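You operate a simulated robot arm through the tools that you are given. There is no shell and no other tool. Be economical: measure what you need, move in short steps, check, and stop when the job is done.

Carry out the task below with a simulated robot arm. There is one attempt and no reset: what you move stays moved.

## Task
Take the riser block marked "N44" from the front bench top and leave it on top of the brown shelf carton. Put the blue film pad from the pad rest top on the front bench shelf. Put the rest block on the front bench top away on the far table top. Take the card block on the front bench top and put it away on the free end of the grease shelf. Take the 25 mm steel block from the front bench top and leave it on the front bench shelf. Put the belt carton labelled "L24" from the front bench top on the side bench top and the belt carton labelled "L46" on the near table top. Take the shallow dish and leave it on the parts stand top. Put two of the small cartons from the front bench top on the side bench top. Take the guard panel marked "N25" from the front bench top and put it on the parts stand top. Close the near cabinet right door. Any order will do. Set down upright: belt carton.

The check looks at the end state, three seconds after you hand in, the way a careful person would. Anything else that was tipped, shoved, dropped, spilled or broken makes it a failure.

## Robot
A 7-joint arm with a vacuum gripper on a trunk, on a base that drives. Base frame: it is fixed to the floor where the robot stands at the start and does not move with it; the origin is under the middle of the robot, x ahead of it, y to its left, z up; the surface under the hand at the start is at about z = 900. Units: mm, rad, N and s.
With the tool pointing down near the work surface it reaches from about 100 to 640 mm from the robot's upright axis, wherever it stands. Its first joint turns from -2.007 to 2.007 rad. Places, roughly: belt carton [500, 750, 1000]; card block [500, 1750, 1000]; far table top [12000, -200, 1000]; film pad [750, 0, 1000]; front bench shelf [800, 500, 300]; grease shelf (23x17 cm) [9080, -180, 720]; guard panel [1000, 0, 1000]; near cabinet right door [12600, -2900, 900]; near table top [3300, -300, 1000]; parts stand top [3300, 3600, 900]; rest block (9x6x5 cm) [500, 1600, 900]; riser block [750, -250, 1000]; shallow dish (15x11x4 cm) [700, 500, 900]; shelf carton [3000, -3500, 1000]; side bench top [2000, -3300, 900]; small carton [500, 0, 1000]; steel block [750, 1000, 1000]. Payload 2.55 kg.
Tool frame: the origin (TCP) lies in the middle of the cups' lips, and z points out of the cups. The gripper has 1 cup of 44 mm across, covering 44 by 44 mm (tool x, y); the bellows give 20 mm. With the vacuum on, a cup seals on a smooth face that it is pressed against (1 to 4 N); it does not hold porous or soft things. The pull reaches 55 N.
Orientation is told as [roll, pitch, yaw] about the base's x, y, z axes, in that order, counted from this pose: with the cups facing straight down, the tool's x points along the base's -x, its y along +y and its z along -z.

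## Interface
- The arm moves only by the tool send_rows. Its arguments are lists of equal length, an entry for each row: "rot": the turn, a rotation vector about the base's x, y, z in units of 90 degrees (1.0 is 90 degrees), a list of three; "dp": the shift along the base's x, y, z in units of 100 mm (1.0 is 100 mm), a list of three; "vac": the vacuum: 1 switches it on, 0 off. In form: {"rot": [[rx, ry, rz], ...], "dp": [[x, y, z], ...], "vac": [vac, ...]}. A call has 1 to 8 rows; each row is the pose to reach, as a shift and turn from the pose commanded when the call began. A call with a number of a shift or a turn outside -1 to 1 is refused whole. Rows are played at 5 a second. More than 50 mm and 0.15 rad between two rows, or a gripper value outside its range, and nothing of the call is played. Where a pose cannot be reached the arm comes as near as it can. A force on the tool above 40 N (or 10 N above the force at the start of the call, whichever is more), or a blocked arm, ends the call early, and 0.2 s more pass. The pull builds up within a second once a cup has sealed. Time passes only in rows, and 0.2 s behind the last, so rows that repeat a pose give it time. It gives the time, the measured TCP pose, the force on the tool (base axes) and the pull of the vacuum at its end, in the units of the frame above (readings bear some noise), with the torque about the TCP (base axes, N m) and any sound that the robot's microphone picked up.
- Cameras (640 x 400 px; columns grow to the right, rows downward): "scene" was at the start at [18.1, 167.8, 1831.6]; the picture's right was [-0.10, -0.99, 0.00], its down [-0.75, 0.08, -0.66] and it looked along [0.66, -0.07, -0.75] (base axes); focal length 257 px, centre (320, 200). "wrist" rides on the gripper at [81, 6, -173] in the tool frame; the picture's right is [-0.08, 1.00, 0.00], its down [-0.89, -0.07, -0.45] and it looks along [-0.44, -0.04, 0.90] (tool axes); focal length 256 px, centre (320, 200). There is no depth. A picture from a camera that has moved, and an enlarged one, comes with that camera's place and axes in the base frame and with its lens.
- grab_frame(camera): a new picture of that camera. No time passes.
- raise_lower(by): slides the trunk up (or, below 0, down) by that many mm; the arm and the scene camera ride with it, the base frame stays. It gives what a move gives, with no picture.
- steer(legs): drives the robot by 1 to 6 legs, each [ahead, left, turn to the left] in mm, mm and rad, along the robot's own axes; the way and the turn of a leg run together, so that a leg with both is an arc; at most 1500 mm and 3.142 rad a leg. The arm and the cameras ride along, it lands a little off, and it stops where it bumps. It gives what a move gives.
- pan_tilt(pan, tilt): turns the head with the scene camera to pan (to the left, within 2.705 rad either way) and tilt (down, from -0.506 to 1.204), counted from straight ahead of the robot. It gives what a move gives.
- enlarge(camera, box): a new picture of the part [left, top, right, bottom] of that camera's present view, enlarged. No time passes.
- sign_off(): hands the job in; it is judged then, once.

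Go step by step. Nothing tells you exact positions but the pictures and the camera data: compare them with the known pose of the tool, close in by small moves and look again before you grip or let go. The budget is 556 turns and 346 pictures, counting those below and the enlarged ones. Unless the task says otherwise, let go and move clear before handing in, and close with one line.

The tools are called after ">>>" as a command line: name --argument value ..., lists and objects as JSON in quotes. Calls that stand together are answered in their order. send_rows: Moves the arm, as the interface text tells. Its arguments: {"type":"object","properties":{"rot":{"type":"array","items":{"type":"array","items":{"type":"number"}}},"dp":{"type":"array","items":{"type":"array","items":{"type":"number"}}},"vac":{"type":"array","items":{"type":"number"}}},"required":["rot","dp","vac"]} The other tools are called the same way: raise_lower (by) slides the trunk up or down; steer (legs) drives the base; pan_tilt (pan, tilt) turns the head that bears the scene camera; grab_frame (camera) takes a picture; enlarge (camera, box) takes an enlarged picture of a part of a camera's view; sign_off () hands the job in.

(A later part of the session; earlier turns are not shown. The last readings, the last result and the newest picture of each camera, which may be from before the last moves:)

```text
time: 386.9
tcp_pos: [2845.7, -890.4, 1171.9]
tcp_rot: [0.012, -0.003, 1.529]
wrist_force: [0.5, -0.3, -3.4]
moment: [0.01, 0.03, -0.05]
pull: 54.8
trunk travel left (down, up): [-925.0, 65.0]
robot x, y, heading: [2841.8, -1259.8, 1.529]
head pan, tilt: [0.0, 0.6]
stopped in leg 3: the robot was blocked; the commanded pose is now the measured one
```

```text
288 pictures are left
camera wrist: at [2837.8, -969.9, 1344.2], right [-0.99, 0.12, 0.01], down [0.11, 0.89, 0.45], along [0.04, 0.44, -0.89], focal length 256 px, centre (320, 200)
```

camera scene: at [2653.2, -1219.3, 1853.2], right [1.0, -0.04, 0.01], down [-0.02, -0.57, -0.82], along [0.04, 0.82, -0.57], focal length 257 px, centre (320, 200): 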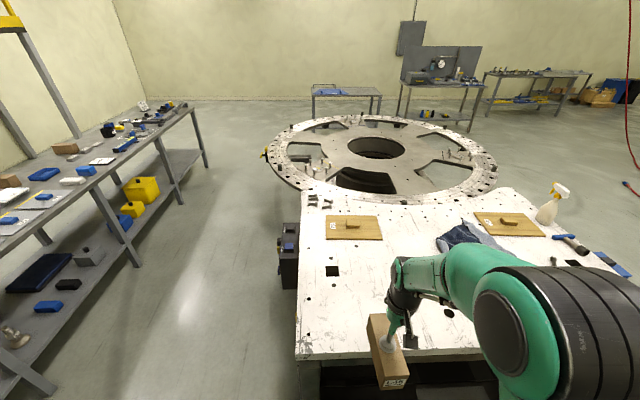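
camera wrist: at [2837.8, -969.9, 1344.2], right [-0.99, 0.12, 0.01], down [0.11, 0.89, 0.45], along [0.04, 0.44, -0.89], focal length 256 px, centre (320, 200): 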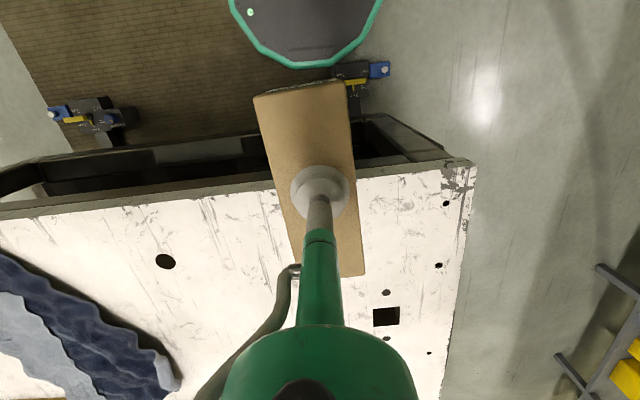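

The base touched a table foot and stopped; I back off a little, then extend the arm over the table (z≈940).

>>> steer --legs '[[-20, 0, 0.04]]'

>>> send_rows --rot '[[0, 0, 0], [0, 0, 0], [0, 0, 0], [0, 0, 0]]' --dp '[[0, 0.4, 0], [0, 0.8, 0], [0, 1, 0], [0, 1, 0]]' --vac '[1, 1, 1, 1]'

>>> send_rows --rot '[[0, 0, 0], [0, 0, 0], [0, 0, 0], [0, 0, 0]]' --dp '[[0, 0.4, 0], [0, 0.8, -0.2], [0, 0.95, -0.5], [0, 0.95, -0.8]]' --vac '[1, 1, 1, 1]'

>>> grab_frame --camera "wrist"

>>> grab_frame --camera "scene"

```text
time: 387.7
tcp_pos: [2828.7, -905.3, 1171.3]
tcp_rot: [0.012, -0.002, 1.569]
wrist_force: [-0.1, -0.5, -3.0]
moment: [-0.06, -0.02, 0.01]
pull: 55.1
trunk travel left (down, up): [-925.0, 65.0]
robot x, y, heading: [2840.8, -1279.3, 1.57]
head pan, tilt: [0.0, 0.6]
```

```text
time: 388.7
tcp_pos: [2836.0, -811.3, 1172.3]
tcp_rot: [0.019, -0.008, 1.569]
wrist_force: [0.5, 0.8, -3.5]
moment: [-0.05, 0.04, 0.03]
pull: 54.4
trunk travel left (down, up): [-925.0, 65.0]
robot x, y, heading: [2842.6, -1277.8, 1.573]
head pan, tilt: [0.0, 0.6]
```

```text
time: 389.7
tcp_pos: [2838.0, -713.2, 1091.7]
tcp_rot: [0.019, -0.006, 1.57]
wrist_force: [0.0, -0.1, -2.4]
moment: [-0.02, 0.01, 0.04]
pull: 55.2
trunk travel left (down, up): [-925.0, 65.0]
robot x, y, heading: [2844.6, -1281.6, 1.575]
head pan, tilt: [0.0, 0.6]
```

```text
287 pictures are left
camera wrist: at [2834.5, -793.9, 1263.3], right [-1.0, 0.08, 0.02], down [0.08, 0.89, 0.45], along [0.02, 0.45, -0.89], focal length 256 px, centre (320, 200)
```

wrist: 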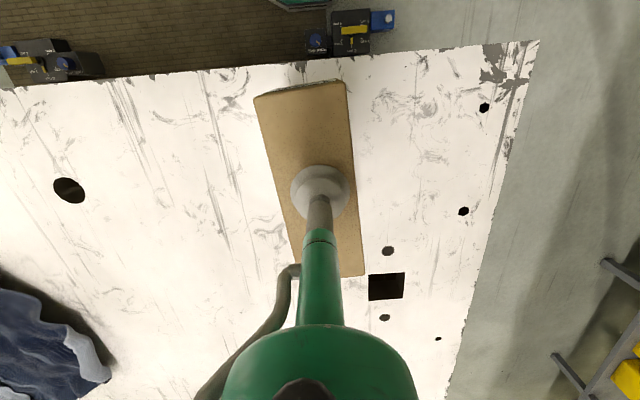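

```text
286 pictures are left
camera scene: at [2649.7, -1243.1, 1853.0], right [1.0, 0.0, 0.01], down [0.01, -0.57, -0.82], along [0.01, 0.82, -0.57], focal length 257 px, centre (320, 200)
```

scene: 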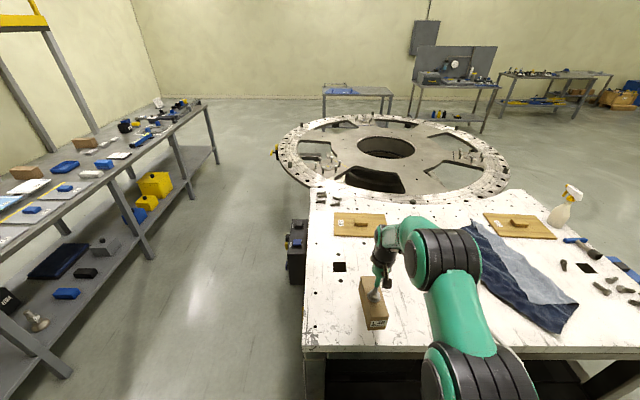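

The near end must be further in; I extend 50 mm more and lower.

>>> send_rows --rot '[[0, 0, 0], [0, 0, 0], [0, 0, 0], [0, 0, 0], [0, 0, 0]]' --dp '[[0, 0.3, 0], [0, 0.5, -0.2], [0, 0.5, -0.5], [0, 0.5, -0.6], [0, 0.5, -0.6]]' --vac '[1, 1, 1, 1, 1]'

>>> grab_frame --camera "wrist"

```text
time: 390.9
tcp_pos: [2839.0, -664.9, 1033.0]
tcp_rot: [0.019, -0.006, 1.57]
wrist_force: [-0.4, -0.5, -2.7]
moment: [-0.01, 0.0, -0.02]
pull: 55.2
trunk travel left (down, up): [-925.0, 65.0]
robot x, y, heading: [2840.4, -1283.0, 1.568]
head pan, tilt: [0.0, 0.6]
```

```text
285 pictures are left
camera wrist: at [2835.4, -745.8, 1204.0], right [-1.0, 0.08, 0.02], down [0.08, 0.89, 0.45], along [0.02, 0.45, -0.89], focal length 256 px, centre (320, 200)
```

wrist: 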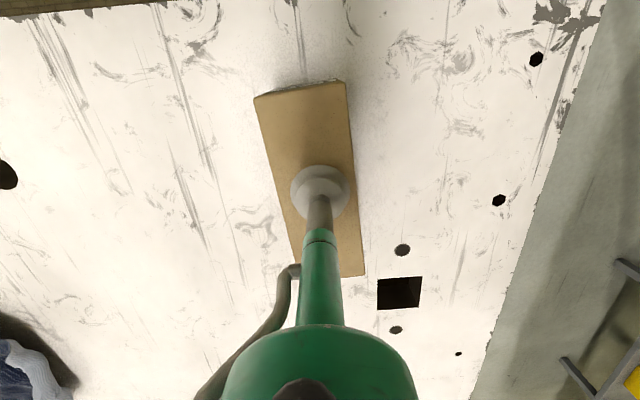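

>>> send_rows --rot '[[0, 0, 0], [0, 0, 0], [0, 0, 0], [0, 0, 0], [0, 0, 0], [0, 0, 0], [0, 0, 0]]' --dp '[[0, 0, -0.05], [0, 0, -0.09], [0, 0, -0.12], [0, 0, -0.15], [0, 0, -0.18], [0, 0, -0.2], [0, 0, -0.2]]' --vac '[1, 1, 1, 1, 1, 1, 1]'

```text
time: 392.0
tcp_pos: [2844.0, -662.3, 1024.3]
tcp_rot: [0.026, -0.023, 1.568]
wrist_force: [-1.7, -3.4, 13.1]
moment: [-0.4, -0.36, -0.19]
pull: 55.3
trunk travel left (down, up): [-925.0, 65.0]
robot x, y, heading: [2840.8, -1281.1, 1.571]
head pan, tilt: [0.0, 0.6]
stopped in row 5: the force on the tool passed its limit at 40 N (the readings are from after the stop); the commanded pose is now the measured one
```

Contact at z≈1024. Release and rise.

>>> send_rows --rot '[[0, 0, 0], [0, 0, 0], [0, 0, 0], [0, 0, 0], [0, 0, 0], [0, 0, 0], [0, 0, 0]]' --dp '[[0, 0, 0], [0, 0, 0], [0, 0, 0.02], [0, 0, 0.06], [0, 0, 0.3], [0, 0, 0.7], [0, 0, 1]]' --vac '[0, 0, 0, 0, 0, 0, 0]'

>>> send_rows --rot '[[0, 0, 0], [0, 0, 0], [0, 0, 0], [0, 0, 0]]' --dp '[[0, -0.3, 0.2], [0, -0.6, 0.3], [0, -0.9, 0.5], [0, -1, 0.5]]' --vac '[0, 0, 0, 0]'

>>> grab_frame --camera "scene"

>>> grab_frame --camera "wrist"

```text
time: 393.6
tcp_pos: [2842.8, -664.3, 1121.6]
tcp_rot: [0.025, -0.021, 1.569]
wrist_force: [-0.3, 0.4, 0.5]
moment: [0.02, -0.01, 0.0]
pull: 0.0
trunk travel left (down, up): [-925.0, 65.0]
robot x, y, heading: [2838.0, -1284.2, 1.572]
head pan, tilt: [0.0, 0.6]
```

```text
time: 394.6
tcp_pos: [2842.2, -766.1, 1174.1]
tcp_rot: [0.027, -0.022, 1.568]
wrist_force: [-0.6, 0.2, 0.9]
moment: [-0.01, 0.01, 0.0]
pull: 0.0
trunk travel left (down, up): [-925.0, 65.0]
robot x, y, heading: [2841.5, -1280.8, 1.573]
head pan, tilt: [0.0, 0.6]
```

```text
284 pictures are left
camera scene: at [2649.7, -1243.8, 1852.9], right [1.0, 0.0, 0.01], down [0.01, -0.57, -0.82], along [0.01, 0.82, -0.57], focal length 257 px, centre (320, 200)
```

scene: 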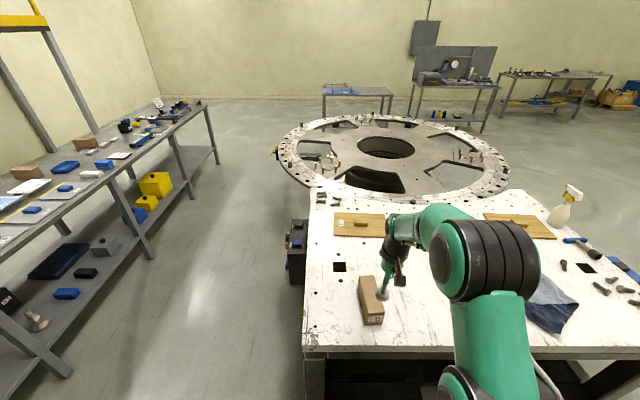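

```text
283 pictures are left
camera wrist: at [2840.1, -848.9, 1344.1], right [-1.0, 0.08, 0.03], down [0.08, 0.88, 0.46], along [0.01, 0.46, -0.89], focal length 256 px, centre (320, 200)
```

wrist: 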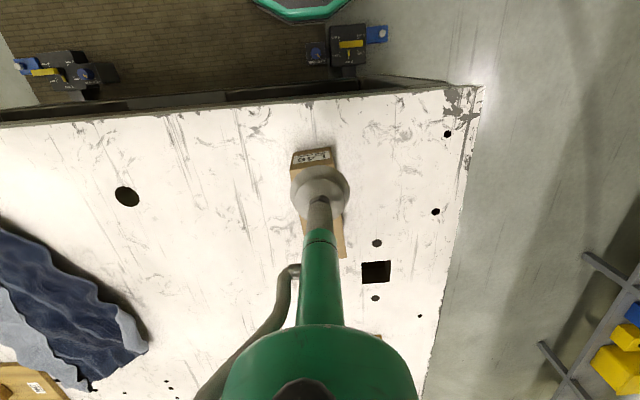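

L46 stands on the near table. Now back to the front bench for the film pad N34 (~(703,13)).

>>> steer --legs '[[-880, 0, 0], [0, 1450, 0], [0, 1500, 0], [0, 0, -1.572], [0, 1450, 0], [0, 600, 0]]'

>>> pan_tilt --pan -0.1 --tilt 0.9

>>> grab_frame --camera "scene"

```text
time: 426.6
tcp_pos: [599.3, 41.4, 1173.4]
tcp_rot: [0.026, -0.022, -0.106]
wrist_force: [-0.3, 0.9, -0.6]
moment: [-0.05, 0.03, -0.02]
pull: 0.0
trunk travel left (down, up): [-925.0, 65.0]
robot x, y, heading: [87.7, 93.9, -0.107]
head pan, tilt: [0.0, 0.6]
```

```text
time: 427.4
tcp_pos: [599.5, 41.0, 1172.1]
tcp_rot: [0.026, -0.023, -0.105]
wrist_force: [0.3, -0.8, -0.3]
moment: [-0.01, -0.02, 0.01]
pull: 0.0
trunk travel left (down, up): [-925.0, 65.0]
robot x, y, heading: [88.0, 97.4, -0.106]
head pan, tilt: [-0.099, 0.901]
```

```text
282 pictures are left
camera scene: at [122.0, 262.4, 1827.9], right [-0.2, -0.98, 0.0], down [-0.77, 0.16, -0.62], along [0.61, -0.12, -0.78], focal length 257 px, centre (320, 200)
```

scene: 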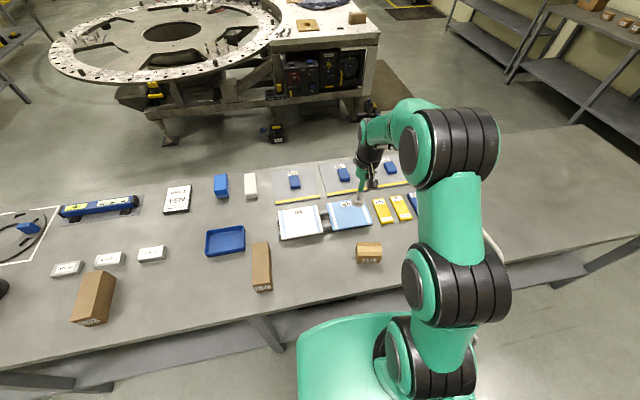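

I straighten the base heading and the tool tilt, then look from the wrist.

>>> steer --legs '[[0, 0, 0.106], [50, -80, 0]]'

>>> send_rows --rot '[[-0.0165, 0.014, 0], [-0.0165, 0.014, 0]]' --dp '[[0, 0, -0.2], [0, 0, -0.5]]' --vac '[0, 0]'

>>> grab_frame --camera "wrist"

```text
time: 429.0
tcp_pos: [651.9, 11.7, 1173.0]
tcp_rot: [0.026, -0.022, -0.003]
wrist_force: [-0.4, -0.1, -0.6]
moment: [0.0, 0.01, 0.05]
pull: 0.1
trunk travel left (down, up): [-925.0, 65.0]
robot x, y, heading: [139.7, 14.7, 0.001]
head pan, tilt: [-0.099, 0.901]
```

```text
time: 429.6
tcp_pos: [652.7, 10.2, 1122.8]
tcp_rot: [0.0, -0.001, 0.001]
wrist_force: [-0.4, 0.4, 0.0]
moment: [-0.02, 0.01, -0.03]
pull: 0.0
trunk travel left (down, up): [-925.0, 65.0]
robot x, y, heading: [136.9, 15.1, 0.002]
head pan, tilt: [-0.099, 0.901]
```

```text
281 pictures are left
camera wrist: at [571.6, 19.1, 1295.7], right [0.08, 1.0, 0.0], down [0.89, -0.07, 0.45], along [0.45, -0.03, -0.89], focal length 256 px, centre (320, 200)
```

wrist: 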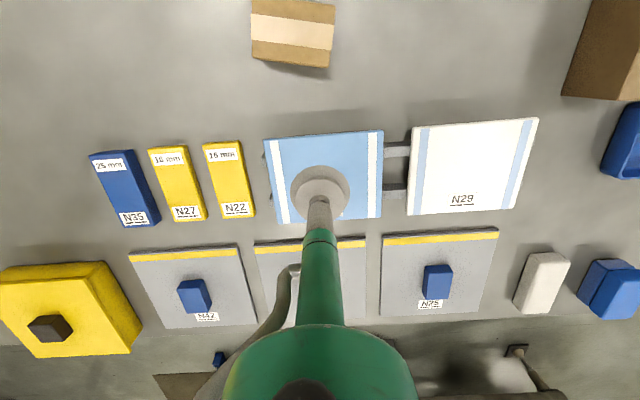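

N34's centre is about (713,19). Moving above.

>>> send_rows --rot '[[0, 0, 0], [0, 0, 0], [0, 0, 0], [0, 0, 0]]' --dp '[[0.4, 0.06, -0.1], [0.6, 0.09, -0.4], [0.6, 0.09, -0.8], [0.6, 0.09, -1]]' --vac '[0, 0, 0, 0]'

>>> grab_frame --camera "wrist"

>>> enlarge --camera "scene" --box '[230, 120, 430, 245]'

```text
time: 430.6
tcp_pos: [712.4, 20.5, 1021.7]
tcp_rot: [-0.001, -0.003, -0.001]
wrist_force: [-0.2, 1.1, 0.9]
moment: [0.04, 0.04, -0.01]
pull: 0.0
trunk travel left (down, up): [-925.0, 65.0]
robot x, y, heading: [139.3, 16.0, -0.002]
head pan, tilt: [-0.099, 0.901]
```

```text
280 pictures are left
camera wrist: at [631.4, 28.1, 1195.3], right [0.08, 1.0, 0.0], down [0.89, -0.07, 0.45], along [0.45, -0.04, -0.89], focal length 256 px, centre (320, 200)
```

wrist: 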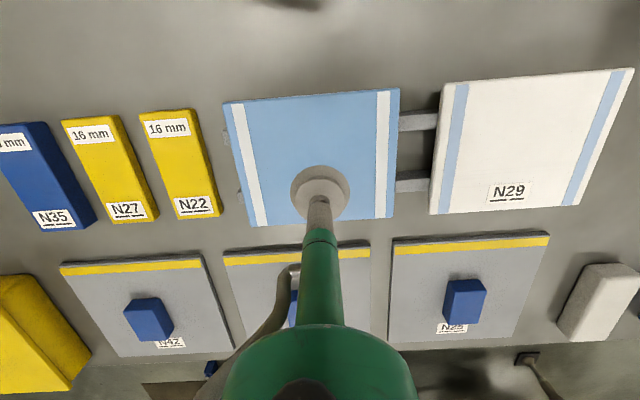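

```text
3.20 times, centred on (330, 182) of scene
camera zoom: at [155.3, 183.4, 1827.8], right [-0.1, -0.99, 0.0], down [-0.78, 0.08, -0.62], along [0.62, -0.06, -0.78], focal length 824 px, centre (288, 256)
```

zoom: 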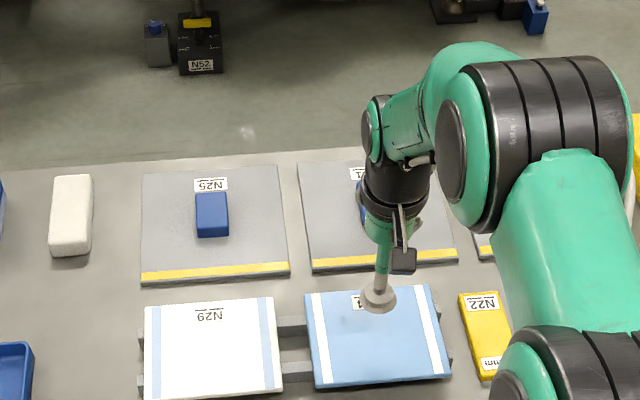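

Centred on the pad. I descend in fine steps with vacuum on.

>>> send_rows --rot '[[0, 0, 0], [0, 0, 0], [0, 0, 0], [0, 0, 0], [0, 0, 0], [0, 0, 0], [0, 0, 0], [0, 0, 0]]' --dp '[[0, 0, -0.4], [0, 0, -0.6], [0, 0, -0.68], [0, 0, -0.72], [0, 0, -0.75], [0, 0, -0.77], [0, 0, -0.79], [0, 0, -0.79]]' --vac '[0, 1, 1, 1, 1, 1, 1, 1]'

```text
time: 432.4
tcp_pos: [712.5, 22.8, 942.7]
tcp_rot: [-0.001, -0.001, 0.0]
wrist_force: [0.8, 0.0, 0.2]
moment: [0.02, 0.02, 0.0]
pull: 54.8
trunk travel left (down, up): [-925.0, 65.0]
robot x, y, heading: [139.1, 11.5, -0.002]
head pan, tilt: [-0.099, 0.901]
```

Sealed. Lift and check.

>>> send_rows --rot '[[0, 0, 0], [0, 0, 0], [0, 0, 0], [0, 0, 0], [0, 0, 0]]' --dp '[[0, 0, 0.1], [0, 0, 0.3], [0, 0, 0.6], [0, 0, 1], [0, 0, 1]]' --vac '[1, 1, 1, 1, 1]'

>>> grab_frame --camera "wrist"

>>> grab_frame --camera "scene"

```text
time: 433.6
tcp_pos: [709.1, 22.9, 1043.7]
tcp_rot: [0.0, -0.001, 0.0]
wrist_force: [0.5, -0.5, -1.2]
moment: [-0.01, 0.04, 0.01]
pull: 55.6
trunk travel left (down, up): [-925.0, 65.0]
robot x, y, heading: [137.1, 14.7, -0.002]
head pan, tilt: [-0.099, 0.901]
```

```text
278 pictures are left
camera wrist: at [628.5, 30.9, 1216.2], right [0.08, 1.0, 0.0], down [0.89, -0.07, 0.45], along [0.44, -0.04, -0.9], focal length 256 px, centre (320, 200)
```

wrist: 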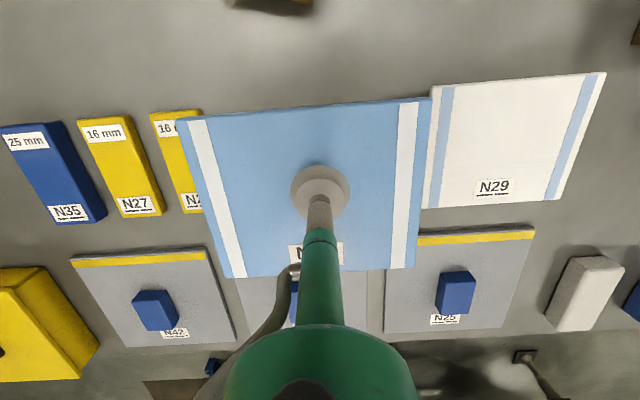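

```text
277 pictures are left
camera scene: at [155.4, 183.5, 1827.8], right [-0.1, -0.99, 0.0], down [-0.78, 0.08, -0.62], along [0.62, -0.06, -0.78], focal length 257 px, centre (320, 200)
```

scene: 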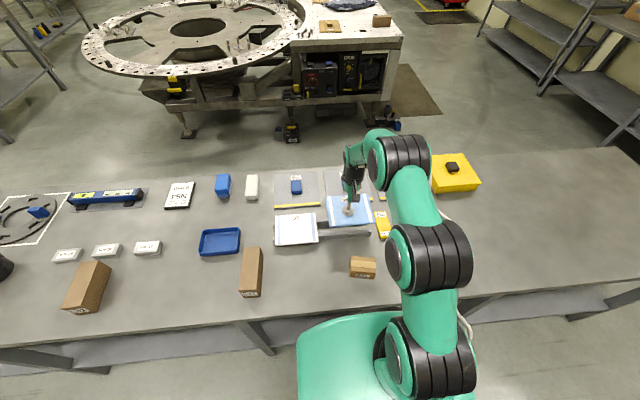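

Held cleanly. I raise, retract, back off and lower the trunk to see the shelf.

>>> send_rows --rot '[[0, 0, 0], [0, 0, 0], [0, 0, 0], [0, 0, 0], [0, 0, 0]]' --dp '[[0, 0, 0.4], [-0.2, 0, 0.8], [-0.6, 0, 0.9], [-1, 0, 1], [-1, 0, 1]]' --vac '[1, 1, 1, 1, 1]'

>>> send_rows --rot '[[0, 0, 0], [0, 0, 0], [0, 0, 0], [0, 0, 0]]' --dp '[[-0.4, 0, 0], [-0.8, 0, 0], [-1, 0, 0], [-1, 0, 0]]' --vac '[1, 1, 1, 1]'

>>> steer --legs '[[-500, 0, 0]]'

>>> raise_lower --by -500

>>> pan_tilt --pan 0.0 --tilt 0.7

>>> grab_frame --camera "scene"

>>> grab_frame --camera "wrist"

```text
time: 434.8
tcp_pos: [613.0, 23.9, 1139.8]
tcp_rot: [-0.001, -0.001, 0.001]
wrist_force: [0.9, 0.3, -2.0]
moment: [0.03, 0.05, -0.02]
pull: 54.8
trunk travel left (down, up): [-925.0, 65.0]
robot x, y, heading: [138.2, 16.4, -0.006]
head pan, tilt: [-0.099, 0.901]
```

```text
time: 435.8
tcp_pos: [511.3, 21.2, 1141.3]
tcp_rot: [-0.001, -0.002, 0.001]
wrist_force: [0.3, -0.5, -1.3]
moment: [0.0, 0.01, -0.02]
pull: 54.7
trunk travel left (down, up): [-925.0, 65.0]
robot x, y, heading: [140.0, 13.5, 0.002]
head pan, tilt: [-0.099, 0.901]
```

```text
time: 438.8
tcp_pos: [8.7, 22.2, 1140.8]
tcp_rot: [0.0, -0.001, -0.008]
wrist_force: [-0.5, 0.2, -1.5]
moment: [0.01, 0.0, -0.02]
pull: 54.7
trunk travel left (down, up): [-925.0, 65.0]
robot x, y, heading: [-366.2, 14.4, -0.006]
head pan, tilt: [-0.099, 0.901]
```

```text
refused: -500 is not a number from -400 to 400
```

```text
time: 439.5
tcp_pos: [7.5, 21.0, 1141.5]
tcp_rot: [-0.002, -0.002, -0.006]
wrist_force: [-0.6, -0.2, -1.5]
moment: [-0.01, 0.06, 0.02]
pull: 54.9
trunk travel left (down, up): [-925.0, 65.0]
robot x, y, heading: [-364.4, 16.9, -0.006]
head pan, tilt: [0.0, 0.7]
```

```text
276 pictures are left
camera scene: at [-338.4, 192.5, 1843.9], right [-0.01, -1.0, 0.0], down [-0.64, 0.0, -0.76], along [0.76, -0.01, -0.64], focal length 257 px, centre (320, 200)
```

scene: 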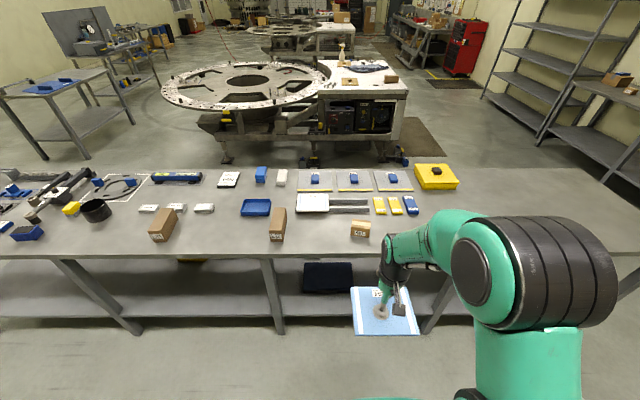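

```text
275 pictures are left
camera wrist: at [-73.5, 30.0, 1314.1], right [0.09, 1.0, 0.0], down [0.89, -0.08, 0.45], along [0.45, -0.04, -0.89], focal length 256 px, centre (320, 200)
```

wrist: 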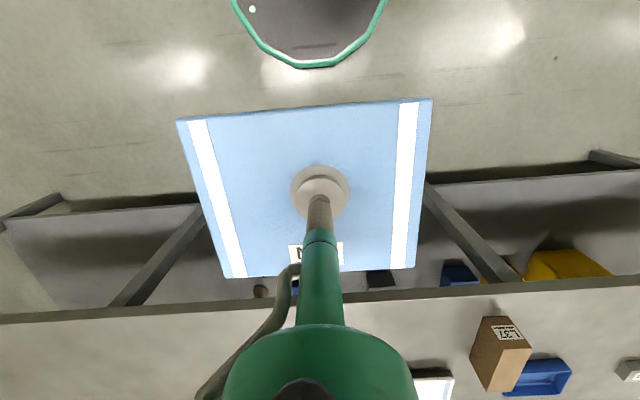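

Now I lower the trunk in two steps.

>>> raise_lower --by -400

>>> raise_lower --by -200

>>> pan_tilt --pan 0.0 --tilt 0.5

>>> grab_frame --camera "scene"

>>> grab_frame --camera "wrist"

```text
time: 443.4
tcp_pos: [7.8, 21.1, 741.9]
tcp_rot: [0.001, -0.003, -0.006]
wrist_force: [0.4, 0.3, -1.2]
moment: [0.01, 0.0, 0.02]
pull: 54.6
trunk travel left (down, up): [-525.0, 465.0]
robot x, y, heading: [-364.2, 18.6, -0.008]
head pan, tilt: [0.0, 0.7]
```

```text
time: 445.5
tcp_pos: [7.3, 20.8, 541.5]
tcp_rot: [-0.001, -0.002, -0.006]
wrist_force: [-0.5, 0.3, -0.1]
moment: [0.0, 0.0, 0.02]
pull: 54.7
trunk travel left (down, up): [-325.0, 665.0]
robot x, y, heading: [-365.2, 17.7, -0.005]
head pan, tilt: [0.0, 0.7]
```

```text
time: 446.2
tcp_pos: [6.0, 20.8, 541.8]
tcp_rot: [0.002, -0.003, -0.008]
wrist_force: [0.2, -0.7, -2.4]
moment: [-0.02, 0.02, 0.02]
pull: 55.1
trunk travel left (down, up): [-325.0, 665.0]
robot x, y, heading: [-363.7, 14.5, -0.006]
head pan, tilt: [0.0, 0.499]
```

```text
274 pictures are left
camera scene: at [-332.3, 192.5, 1261.6], right [-0.01, -1.0, 0.0], down [-0.48, 0.0, -0.88], along [0.88, -0.01, -0.48], focal length 257 px, centre (320, 200)
```

scene: 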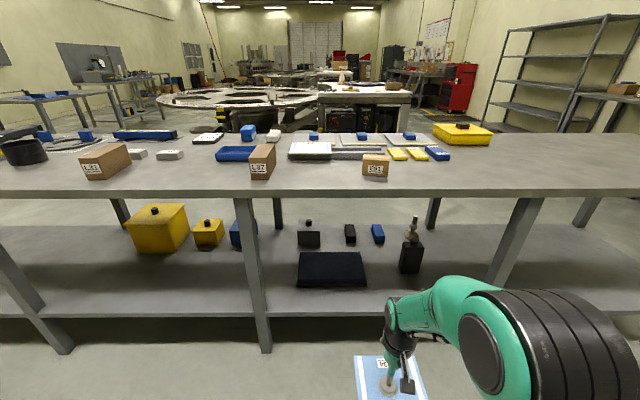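

```text
273 pictures are left
camera wrist: at [-73.4, 30.0, 714.1], right [0.09, 1.0, 0.0], down [0.89, -0.08, 0.45], along [0.45, -0.04, -0.89], focal length 256 px, centre (320, 200)
```

wrist: 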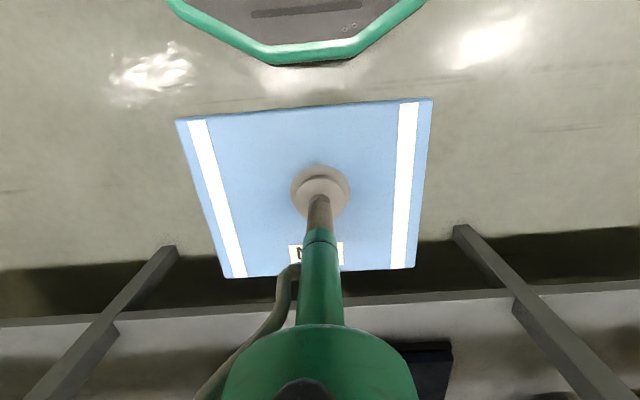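

The shelf's free zone is right of the dark tray, near (520,-170). I raise the arm relative to the carriage and lower the trunk fully so the elbow stays under the bench top.

>>> send_rows --rot '[[0, 0, 0], [0, 0, 0], [0, 0, 0], [0, 0, 0]]' --dp '[[0, 0, 0.4], [0, 0, 0.8], [0, 0, 1], [0, 0, 1]]' --vac '[1, 1, 1, 1]'

>>> send_rows --rot '[[0, 0, 0], [0, 0, 0], [0, 0, 0], [0, 0, 0], [0, 0, 0], [0, 0, 0]]' --dp '[[0.2, 0, 0.3], [0.6, 0, 0.5], [1, 0, 0.5], [1, 0, 0.5], [1, 0, 0.5], [1, 0, 0.5]]' --vac '[1, 1, 1, 1, 1, 1]'

>>> raise_lower --by -325

>>> pan_tilt --pan -0.3 --tilt 0.3

>>> grab_frame --camera "scene"

```text
time: 447.2
tcp_pos: [7.0, 21.9, 641.3]
tcp_rot: [0.0, -0.002, -0.006]
wrist_force: [1.1, 0.5, -1.3]
moment: [-0.04, 0.0, 0.03]
pull: 54.6
trunk travel left (down, up): [-325.0, 665.0]
robot x, y, heading: [-368.4, 18.3, -0.007]
head pan, tilt: [0.0, 0.499]
```

```text
time: 448.6
tcp_pos: [81.9, 21.6, 648.7]
tcp_rot: [-0.001, -0.003, -0.007]
wrist_force: [-0.8, -0.4, -1.1]
moment: [0.0, 0.05, 0.04]
pull: 55.2
out of reach, approached as far as the arm can: row 1, 2, 3, 4, 5, 6
trunk travel left (down, up): [-325.0, 665.0]
robot x, y, heading: [-362.3, 16.3, -0.009]
head pan, tilt: [0.0, 0.499]
```

```text
time: 451.9
tcp_pos: [81.6, 20.8, 322.3]
tcp_rot: [0.001, -0.001, -0.009]
wrist_force: [0.0, 0.0, -0.6]
moment: [0.01, 0.02, 0.01]
pull: 54.7
trunk travel left (down, up): [0.0, 990.0]
robot x, y, heading: [-362.3, 17.7, -0.009]
head pan, tilt: [0.0, 0.499]
```

```text
time: 452.7
tcp_pos: [81.7, 20.6, 323.1]
tcp_rot: [0.0, -0.002, -0.008]
wrist_force: [-0.2, 0.5, -1.3]
moment: [0.07, 0.01, 0.03]
pull: 55.0
trunk travel left (down, up): [0.0, 990.0]
robot x, y, heading: [-366.5, 15.5, -0.005]
head pan, tilt: [-0.3, 0.3]
```

```text
272 pictures are left
camera scene: at [-334.2, 164.9, 955.1], right [-0.3, -0.95, 0.0], down [-0.28, 0.09, -0.96], along [0.91, -0.29, -0.3], focal length 257 px, centre (320, 200)
```

scene: 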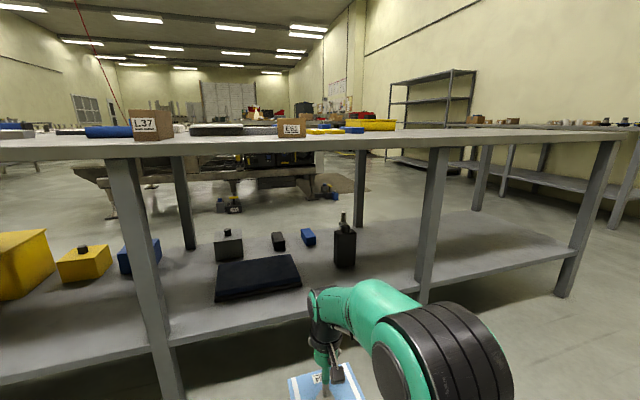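

The elbow and forearm sit well below the bench top. I raise 60 mm for shelf clearance, shift right, and drive in.

>>> raise_lower --by 60

>>> steer --legs '[[0, -195, 0.006], [200, 0, 0]]'

>>> pan_tilt --pan -0.2 --tilt 0.6

>>> grab_frame --camera "scene"

>>> grab_frame --camera "wrist"

```text
time: 453.7
tcp_pos: [81.6, 20.3, 383.2]
tcp_rot: [0.0, -0.003, -0.008]
wrist_force: [0.1, -0.1, -1.5]
moment: [-0.01, 0.04, 0.04]
pull: 55.3
trunk travel left (down, up): [-60.0, 930.0]
robot x, y, heading: [-366.4, 11.6, -0.009]
head pan, tilt: [-0.3, 0.3]
```

```text
time: 456.4
tcp_pos: [279.6, -170.3, 381.6]
tcp_rot: [0.0, -0.002, -0.004]
wrist_force: [-0.1, 0.2, -1.2]
moment: [0.0, 0.03, -0.04]
pull: 55.1
trunk travel left (down, up): [-60.0, 930.0]
robot x, y, heading: [-163.1, -177.7, -0.003]
head pan, tilt: [-0.3, 0.3]
```

```text
time: 457.2
tcp_pos: [279.6, -170.6, 383.5]
tcp_rot: [-0.002, -0.001, -0.003]
wrist_force: [-0.1, 0.3, -1.6]
moment: [0.0, 0.05, 0.02]
pull: 54.4
trunk travel left (down, up): [-60.0, 930.0]
robot x, y, heading: [-162.4, -180.0, -0.006]
head pan, tilt: [-0.201, 0.6]
```

```text
271 pictures are left
camera scene: at [-138.3, -18.4, 987.7], right [-0.2, -0.98, 0.0], down [-0.55, 0.11, -0.83], along [0.81, -0.17, -0.56], focal length 257 px, centre (320, 200)
```

scene: 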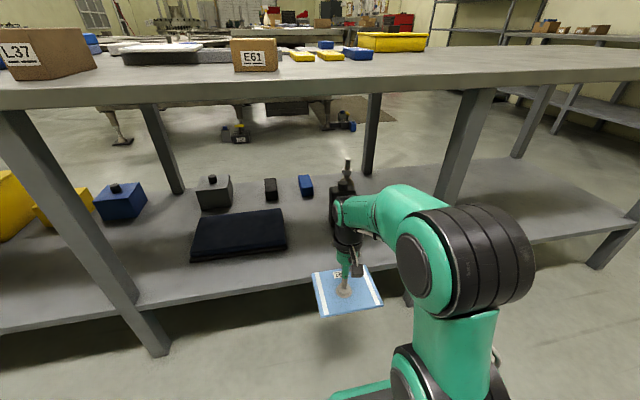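

```text
270 pictures are left
camera wrist: at [199.7, -162.6, 555.2], right [0.08, 1.0, 0.0], down [0.89, -0.07, 0.45], along [0.45, -0.04, -0.89], focal length 256 px, centre (320, 200)
```

wrist: 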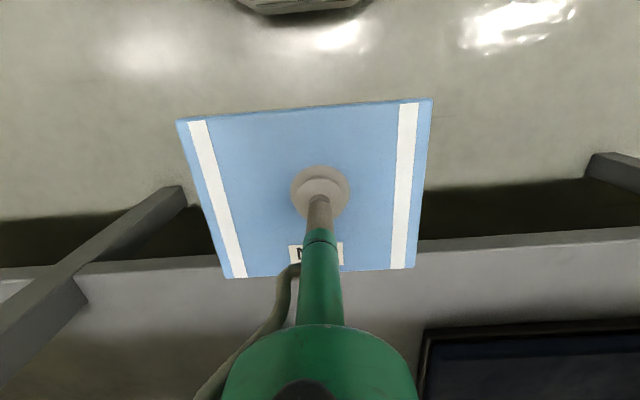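

Clear path. Drive in 230.

>>> steer --legs '[[230, 0, 0]]'

>>> grab_frame --camera "scene"

>>> grab_frame --camera "wrist"

```text
time: 459.0
tcp_pos: [512.8, -171.8, 382.7]
tcp_rot: [0.0, -0.002, -0.002]
wrist_force: [0.2, 0.2, -1.3]
moment: [0.01, 0.02, -0.02]
pull: 55.5
trunk travel left (down, up): [-60.0, 930.0]
robot x, y, heading: [67.0, -175.8, -0.006]
head pan, tilt: [-0.201, 0.6]
```

```text
269 pictures are left
camera scene: at [94.2, -19.1, 987.6], right [-0.2, -0.98, 0.0], down [-0.55, 0.11, -0.83], along [0.81, -0.17, -0.56], focal length 257 px, centre (320, 200)
```

scene: 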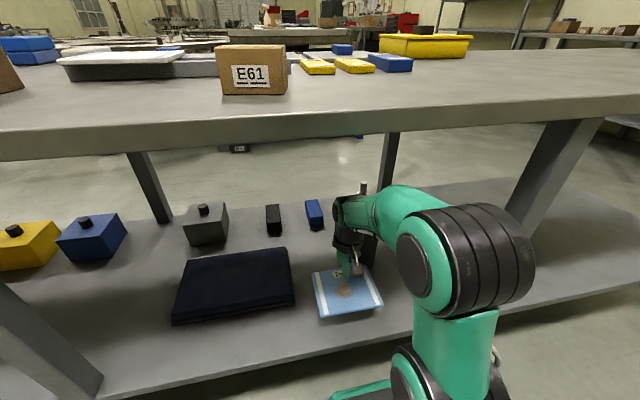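

```text
268 pictures are left
camera wrist: at [432.0, -163.7, 555.2], right [0.08, 1.0, 0.0], down [0.89, -0.07, 0.45], along [0.45, -0.04, -0.89], focal length 256 px, centre (320, 200)
```

wrist: 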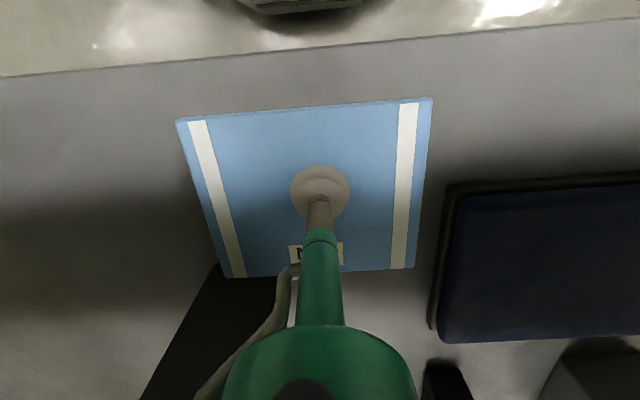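

Pad is over clear shelf between tray and bottle. Lowering gradually until contact.

>>> send_rows --rot '[[0, 0, 0], [0, 0, 0], [0, 0, 0], [0, 0, 0], [0, 0, 0], [0, 0, 0], [0, 0, 0]]' --dp '[[0, 0, -0.2], [0, 0, -0.4], [0, 0, -0.45], [0, 0, -0.5], [0, 0, -0.55], [0, 0, -0.6], [0, 0, -0.6]]' --vac '[1, 1, 1, 1, 1, 1, 1]'

>>> grab_frame --camera "scene"

```text
time: 460.6
tcp_pos: [511.3, -171.4, 322.5]
tcp_rot: [0.001, -0.003, -0.004]
wrist_force: [-0.6, -0.1, -0.9]
moment: [-0.02, 0.03, 0.03]
pull: 54.8
trunk travel left (down, up): [-60.0, 930.0]
robot x, y, heading: [66.7, -177.9, -0.001]
head pan, tilt: [-0.201, 0.6]
```

```text
267 pictures are left
camera scene: at [94.2, -19.1, 987.6], right [-0.2, -0.98, 0.0], down [-0.55, 0.11, -0.83], along [0.81, -0.17, -0.56], focal length 257 px, centre (320, 200)
```

scene: 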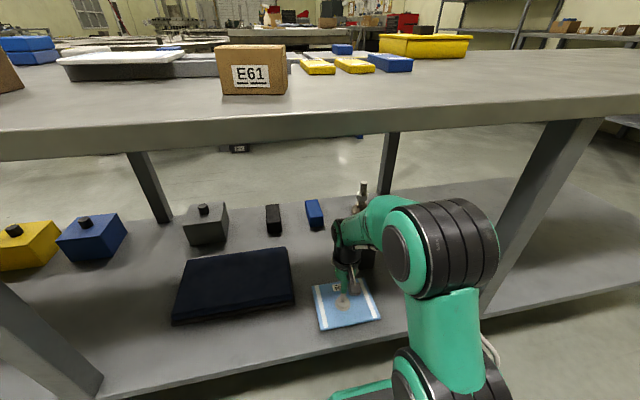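

>>> send_rows --rot '[[0, 0, 0], [0, 0, 0], [0, 0, 0], [0, 0, 0], [0, 0, 0], [0, 0, 0], [0, 0, 0], [0, 0, 0]]' --dp '[[0, 0, -0.04], [0, 0, -0.08], [0, 0, -0.12], [0, 0, -0.16], [0, 0, -0.2], [0, 0, -0.24], [0, 0, -0.28], [0, 0, -0.28]]' --vac '[1, 1, 1, 1, 1, 1, 1, 1]'

```text
time: 461.8
tcp_pos: [514.3, -171.5, 309.1]
tcp_rot: [0.001, -0.01, -0.004]
wrist_force: [-4.3, 0.3, 15.7]
moment: [-0.23, 0.27, -0.03]
pull: 54.8
trunk travel left (down, up): [-60.0, 930.0]
robot x, y, heading: [66.5, -174.5, -0.003]
head pan, tilt: [-0.201, 0.6]
stopped in row 5: the force on the tool passed its limit at 41 N (the readings are from after the stop); the commanded pose is now the measured one
```

Contact at z≈309. Release, rise, then back straight out.

>>> send_rows --rot '[[0, 0, 0], [0, 0, 0], [0, 0, 0], [0, 0, 0], [0, 0.005, 0], [0, 0.005, 0]]' --dp '[[0, 0, 0], [0, 0, 0], [0, 0, 0.01], [0, 0, 0.04], [0, 0, 0.3], [0, 0, 0.6]]' --vac '[0, 0, 0, 0, 0, 0]'

>>> grab_frame --camera "scene"

```text
time: 463.2
tcp_pos: [513.1, -170.5, 367.0]
tcp_rot: [0.003, 0.003, -0.004]
wrist_force: [-0.1, 0.0, -0.7]
moment: [0.02, -0.03, -0.02]
pull: 0.1
trunk travel left (down, up): [-60.0, 930.0]
robot x, y, heading: [67.1, -179.0, -0.01]
head pan, tilt: [-0.201, 0.6]
```

```text
266 pictures are left
camera scene: at [94.2, -19.0, 987.6], right [-0.2, -0.98, 0.0], down [-0.55, 0.11, -0.82], along [0.81, -0.17, -0.57], focal length 257 px, centre (320, 200)
```

scene: 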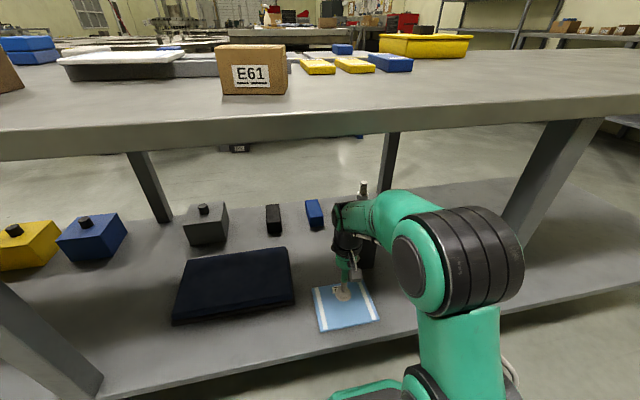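

The pad rests flat. I back out, raise the trunk, and head to the 25 mm steel block near (686,810).

>>> steer --legs '[[-430, 0, 0.005]]'

>>> raise_lower --by 400

>>> raise_lower --by 400

>>> raise_lower --by 65

>>> steer --legs '[[0, 985, 0]]'

>>> pan_tilt --pan 0.0 --tilt 0.9

>>> grab_frame --camera "scene"

```text
time: 465.8
tcp_pos: [92.0, -166.3, 367.3]
tcp_rot: [0.002, 0.001, 0.007]
wrist_force: [0.3, 0.2, 0.9]
moment: [0.01, 0.0, 0.02]
pull: 0.0
trunk travel left (down, up): [-60.0, 930.0]
robot x, y, heading: [-353.3, -179.5, 0.009]
head pan, tilt: [-0.201, 0.6]
```

```text
time: 469.6
tcp_pos: [93.2, -166.5, 766.4]
tcp_rot: [0.002, 0.001, 0.005]
wrist_force: [0.6, 0.1, -0.2]
moment: [-0.04, -0.02, 0.0]
pull: 0.1
trunk travel left (down, up): [-460.0, 530.0]
robot x, y, heading: [-356.8, -178.4, 0.012]
head pan, tilt: [-0.201, 0.6]
```

```text
time: 473.4
tcp_pos: [91.2, -166.8, 1165.9]
tcp_rot: [-0.001, 0.003, 0.007]
wrist_force: [-0.7, 0.3, -0.6]
moment: [0.0, 0.01, 0.0]
pull: 0.0
trunk travel left (down, up): [-860.0, 130.0]
robot x, y, heading: [-355.3, -174.5, 0.007]
head pan, tilt: [-0.201, 0.6]
```

```text
time: 474.4
tcp_pos: [91.9, -167.3, 1232.8]
tcp_rot: [0.002, 0.001, 0.009]
wrist_force: [-0.4, 0.1, 0.4]
moment: [0.0, 0.0, 0.0]
pull: 0.1
trunk travel left (down, up): [-925.0, 65.0]
robot x, y, heading: [-355.1, -179.0, 0.005]
head pan, tilt: [-0.201, 0.6]
```

```text
time: 479.5
tcp_pos: [89.4, 801.9, 1231.9]
tcp_rot: [0.0, 0.003, -0.001]
wrist_force: [0.6, 0.7, -0.2]
moment: [0.03, 0.04, 0.01]
pull: 0.0
trunk travel left (down, up): [-925.0, 65.0]
robot x, y, heading: [-355.8, 795.5, 0.006]
head pan, tilt: [-0.201, 0.6]
```

```text
time: 480.3
tcp_pos: [89.3, 802.2, 1231.7]
tcp_rot: [0.004, 0.002, 0.0]
wrist_force: [0.3, 0.7, 0.5]
moment: [0.02, 0.01, 0.02]
pull: 0.0
trunk travel left (down, up): [-925.0, 65.0]
robot x, y, heading: [-355.3, 794.4, 0.002]
head pan, tilt: [0.0, 0.901]
```

```text
265 pictures are left
camera scene: at [-341.5, 970.1, 1827.9], right [0.0, -1.0, 0.0], down [-0.78, 0.0, -0.62], along [0.62, 0.0, -0.78], focal length 257 px, centre (320, 200)
```

scene: 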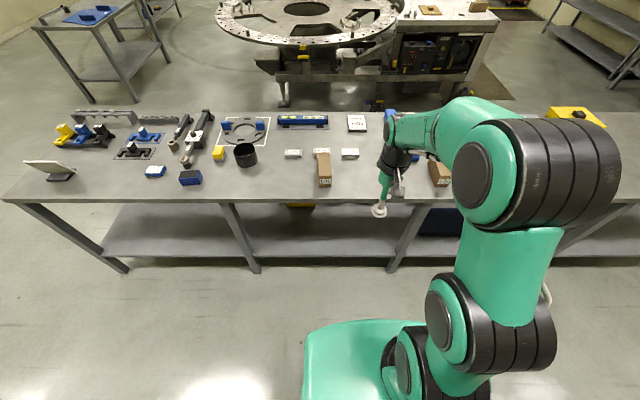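

Steel block at (683,812). Drive ahead and reach out.

>>> steer --legs '[[440, 0, 0]]'

>>> send_rows --rot '[[0, 0, 0], [0, 0, 0], [0, 0, 0], [0, 0, 0]]' --dp '[[0.2, 0, -0.4], [0.5, 0, -0.7], [0.9, 0, -0.9], [1, 0, -1]]' --vac '[0, 0, 0, 0]'

>>> grab_frame --camera "wrist"

```text
time: 482.9
tcp_pos: [519.6, 800.1, 1232.0]
tcp_rot: [-0.001, 0.003, -0.005]
wrist_force: [0.3, -0.4, 0.4]
moment: [0.0, 0.02, 0.05]
pull: 0.0
trunk travel left (down, up): [-925.0, 65.0]
robot x, y, heading: [73.9, 792.9, -0.002]
head pan, tilt: [0.0, 0.901]
```

```text
time: 483.9
tcp_pos: [618.1, 799.0, 1130.2]
tcp_rot: [0.0, 0.002, -0.006]
wrist_force: [-0.2, 0.7, 0.2]
moment: [-0.02, -0.02, 0.0]
pull: 0.1
trunk travel left (down, up): [-925.0, 65.0]
robot x, y, heading: [76.9, 791.6, -0.003]
head pan, tilt: [0.0, 0.901]
```

```text
264 pictures are left
camera wrist: at [537.6, 807.2, 1303.5], right [0.08, 1.0, 0.0], down [0.89, -0.08, 0.44], along [0.44, -0.04, -0.9], focal length 256 px, centre (320, 200)
```

wrist: 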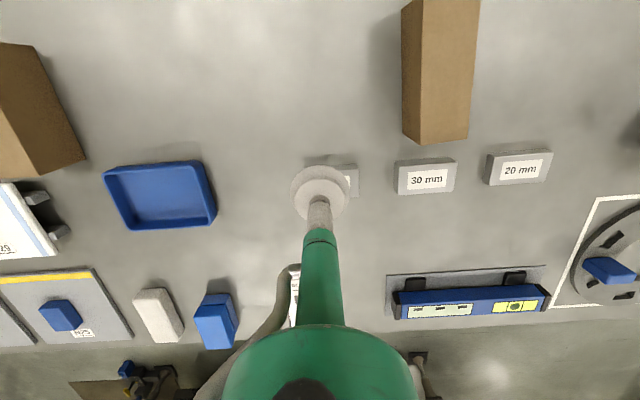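

Move above the block at (690,811).

>>> send_rows --rot '[[0, 0, 0], [0, 0, 0], [0, 0, 0], [0, 0, 0]]' --dp '[[0.4, 0.1, 0], [0.7, 0.12, -0.3], [0.71, 0.12, -0.75], [0.71, 0.12, -1]]' --vac '[0, 0, 0, 0]'

>>> grab_frame --camera "wrist"

```text
time: 484.9
tcp_pos: [690.1, 811.5, 1030.9]
tcp_rot: [-0.002, 0.003, -0.005]
wrist_force: [-0.1, -0.1, 0.0]
moment: [0.0, 0.02, 0.02]
pull: 0.0
trunk travel left (down, up): [-925.0, 65.0]
robot x, y, heading: [74.4, 788.6, -0.007]
head pan, tilt: [0.0, 0.901]
```

```text
263 pictures are left
camera wrist: at [610.0, 819.7, 1203.5], right [0.08, 1.0, 0.0], down [0.89, -0.08, 0.44], along [0.44, -0.04, -0.9], focal length 256 px, centre (320, 200)
```

wrist: 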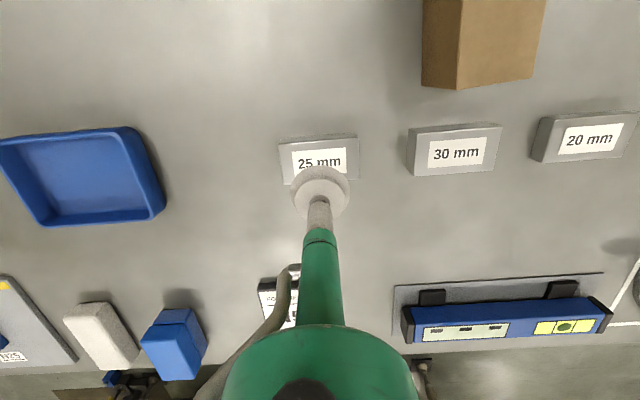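

Offset of ~8 mm in x. Descend with vacuum.

>>> send_rows --rot '[[0, 0, 0], [0, 0, 0], [0, 0, 0], [0, 0, 0], [0, 0, 0], [0, 0, 0], [0, 0, 0], [0, 0, 0]]' --dp '[[0.06, 0, -0.4], [0.08, 0, -0.8], [0.08, 0, -0.98], [0.08, 0, -1], [0.08, 0, -1], [0.08, 0, -1], [0.08, 0, -1], [0.08, 0, -1]]' --vac '[0, 0, 1, 1, 1, 1, 1, 1]'

>>> send_rows --rot '[[0, 0, 0], [0, 0, 0], [0, 0, 0], [0, 0, 0], [0, 0, 0], [0, 0, 0]]' --dp '[[0, 0, -0.02], [0, 0, -0.04], [0, 0, -0.06], [0, 0, -0.07], [0, 0, -0.07], [0, 0, -0.07]]' --vac '[1, 1, 1, 1, 1, 1]'

```text
time: 486.7
tcp_pos: [698.0, 810.0, 930.4]
tcp_rot: [0.0, 0.005, -0.006]
wrist_force: [0.9, 0.6, -8.7]
moment: [0.0, 0.01, 0.02]
pull: 54.8
trunk travel left (down, up): [-925.0, 65.0]
robot x, y, heading: [71.4, 795.6, -0.003]
head pan, tilt: [0.0, 0.901]
```

```text
time: 488.1
tcp_pos: [697.2, 810.6, 926.4]
tcp_rot: [0.002, -0.001, -0.005]
wrist_force: [-1.1, -1.5, 0.5]
moment: [-0.02, -0.27, -0.07]
pull: 54.8
trunk travel left (down, up): [-925.0, 65.0]
robot x, y, heading: [72.3, 791.9, -0.002]
head pan, tilt: [0.0, 0.901]
```

Sealed. Lift and retract to the high tucked pose.

>>> send_rows --rot '[[0, 0, 0], [0, 0, 0], [0, 0, 0], [0, 0, 0], [0, 0, 0]]' --dp '[[0, 0, 0.15], [0, 0, 0.45], [-0.1, 0, 0.8], [-0.4, 0, 1], [-0.7, 0, 1]]' --vac '[1, 1, 1, 1, 1]'

>>> send_rows --rot '[[0, 0, 0], [0, 0, 0], [0, 0, 0], [0, 0, 0], [0, 0, 0]]' --dp '[[-0.3, 0, 0.2], [-0.6, 0, 0.5], [-0.9, 0, 0.8], [-1, 0, 1], [-1, 0, 1]]' --vac '[1, 1, 1, 1, 1]'

>>> send_rows --rot '[[0, 0, 0], [0, 0, 0], [0, 0, 0], [0, 0, 0], [0, 0, 0]]' --dp '[[0, 0, 0.4], [0, 0, 0.8], [0, 0, 1], [0, 0, 1], [0, 0, 1]]' --vac '[1, 1, 1, 1, 1]'

>>> steer --legs '[[-430, 0, 0]]'

>>> grab_frame --camera "wrist"

```text
time: 489.3
tcp_pos: [627.7, 812.3, 1025.6]
tcp_rot: [-0.002, 0.002, -0.006]
wrist_force: [-0.4, 0.0, -8.2]
moment: [0.01, -0.02, -0.03]
pull: 54.7
trunk travel left (down, up): [-925.0, 65.0]
robot x, y, heading: [74.7, 796.6, -0.004]
head pan, tilt: [0.0, 0.901]
```

```text
time: 490.5
tcp_pos: [529.2, 811.9, 1125.1]
tcp_rot: [0.001, 0.005, -0.006]
wrist_force: [0.4, 0.1, -8.5]
moment: [-0.04, -0.02, -0.04]
pull: 55.2
trunk travel left (down, up): [-925.0, 65.0]
robot x, y, heading: [70.1, 793.5, -0.001]
head pan, tilt: [0.0, 0.901]
```

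```text
time: 491.7
tcp_pos: [528.2, 810.7, 1225.8]
tcp_rot: [-0.001, 0.004, -0.007]
wrist_force: [-0.4, 0.2, -8.4]
moment: [-0.01, 0.0, -0.02]
pull: 54.7
trunk travel left (down, up): [-925.0, 65.0]
robot x, y, heading: [70.1, 798.3, -0.012]
head pan, tilt: [0.0, 0.901]
```

```text
time: 494.3
tcp_pos: [105.1, 811.1, 1226.1]
tcp_rot: [-0.001, 0.002, -0.009]
wrist_force: [0.3, -0.1, -8.8]
moment: [-0.03, -0.04, 0.02]
pull: 54.8
trunk travel left (down, up): [-925.0, 65.0]
robot x, y, heading: [-350.3, 795.5, -0.012]
head pan, tilt: [0.0, 0.901]
```

```text
262 pictures are left
camera wrist: at [24.0, 820.0, 1398.5], right [0.09, 1.0, 0.0], down [0.89, -0.08, 0.44], along [0.44, -0.04, -0.9], focal length 256 px, centre (320, 200)
```

wrist: 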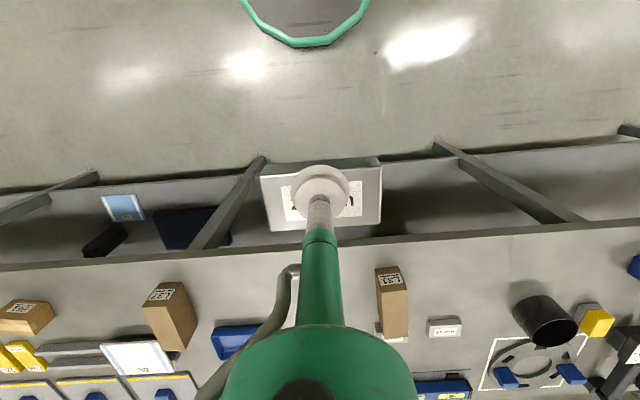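

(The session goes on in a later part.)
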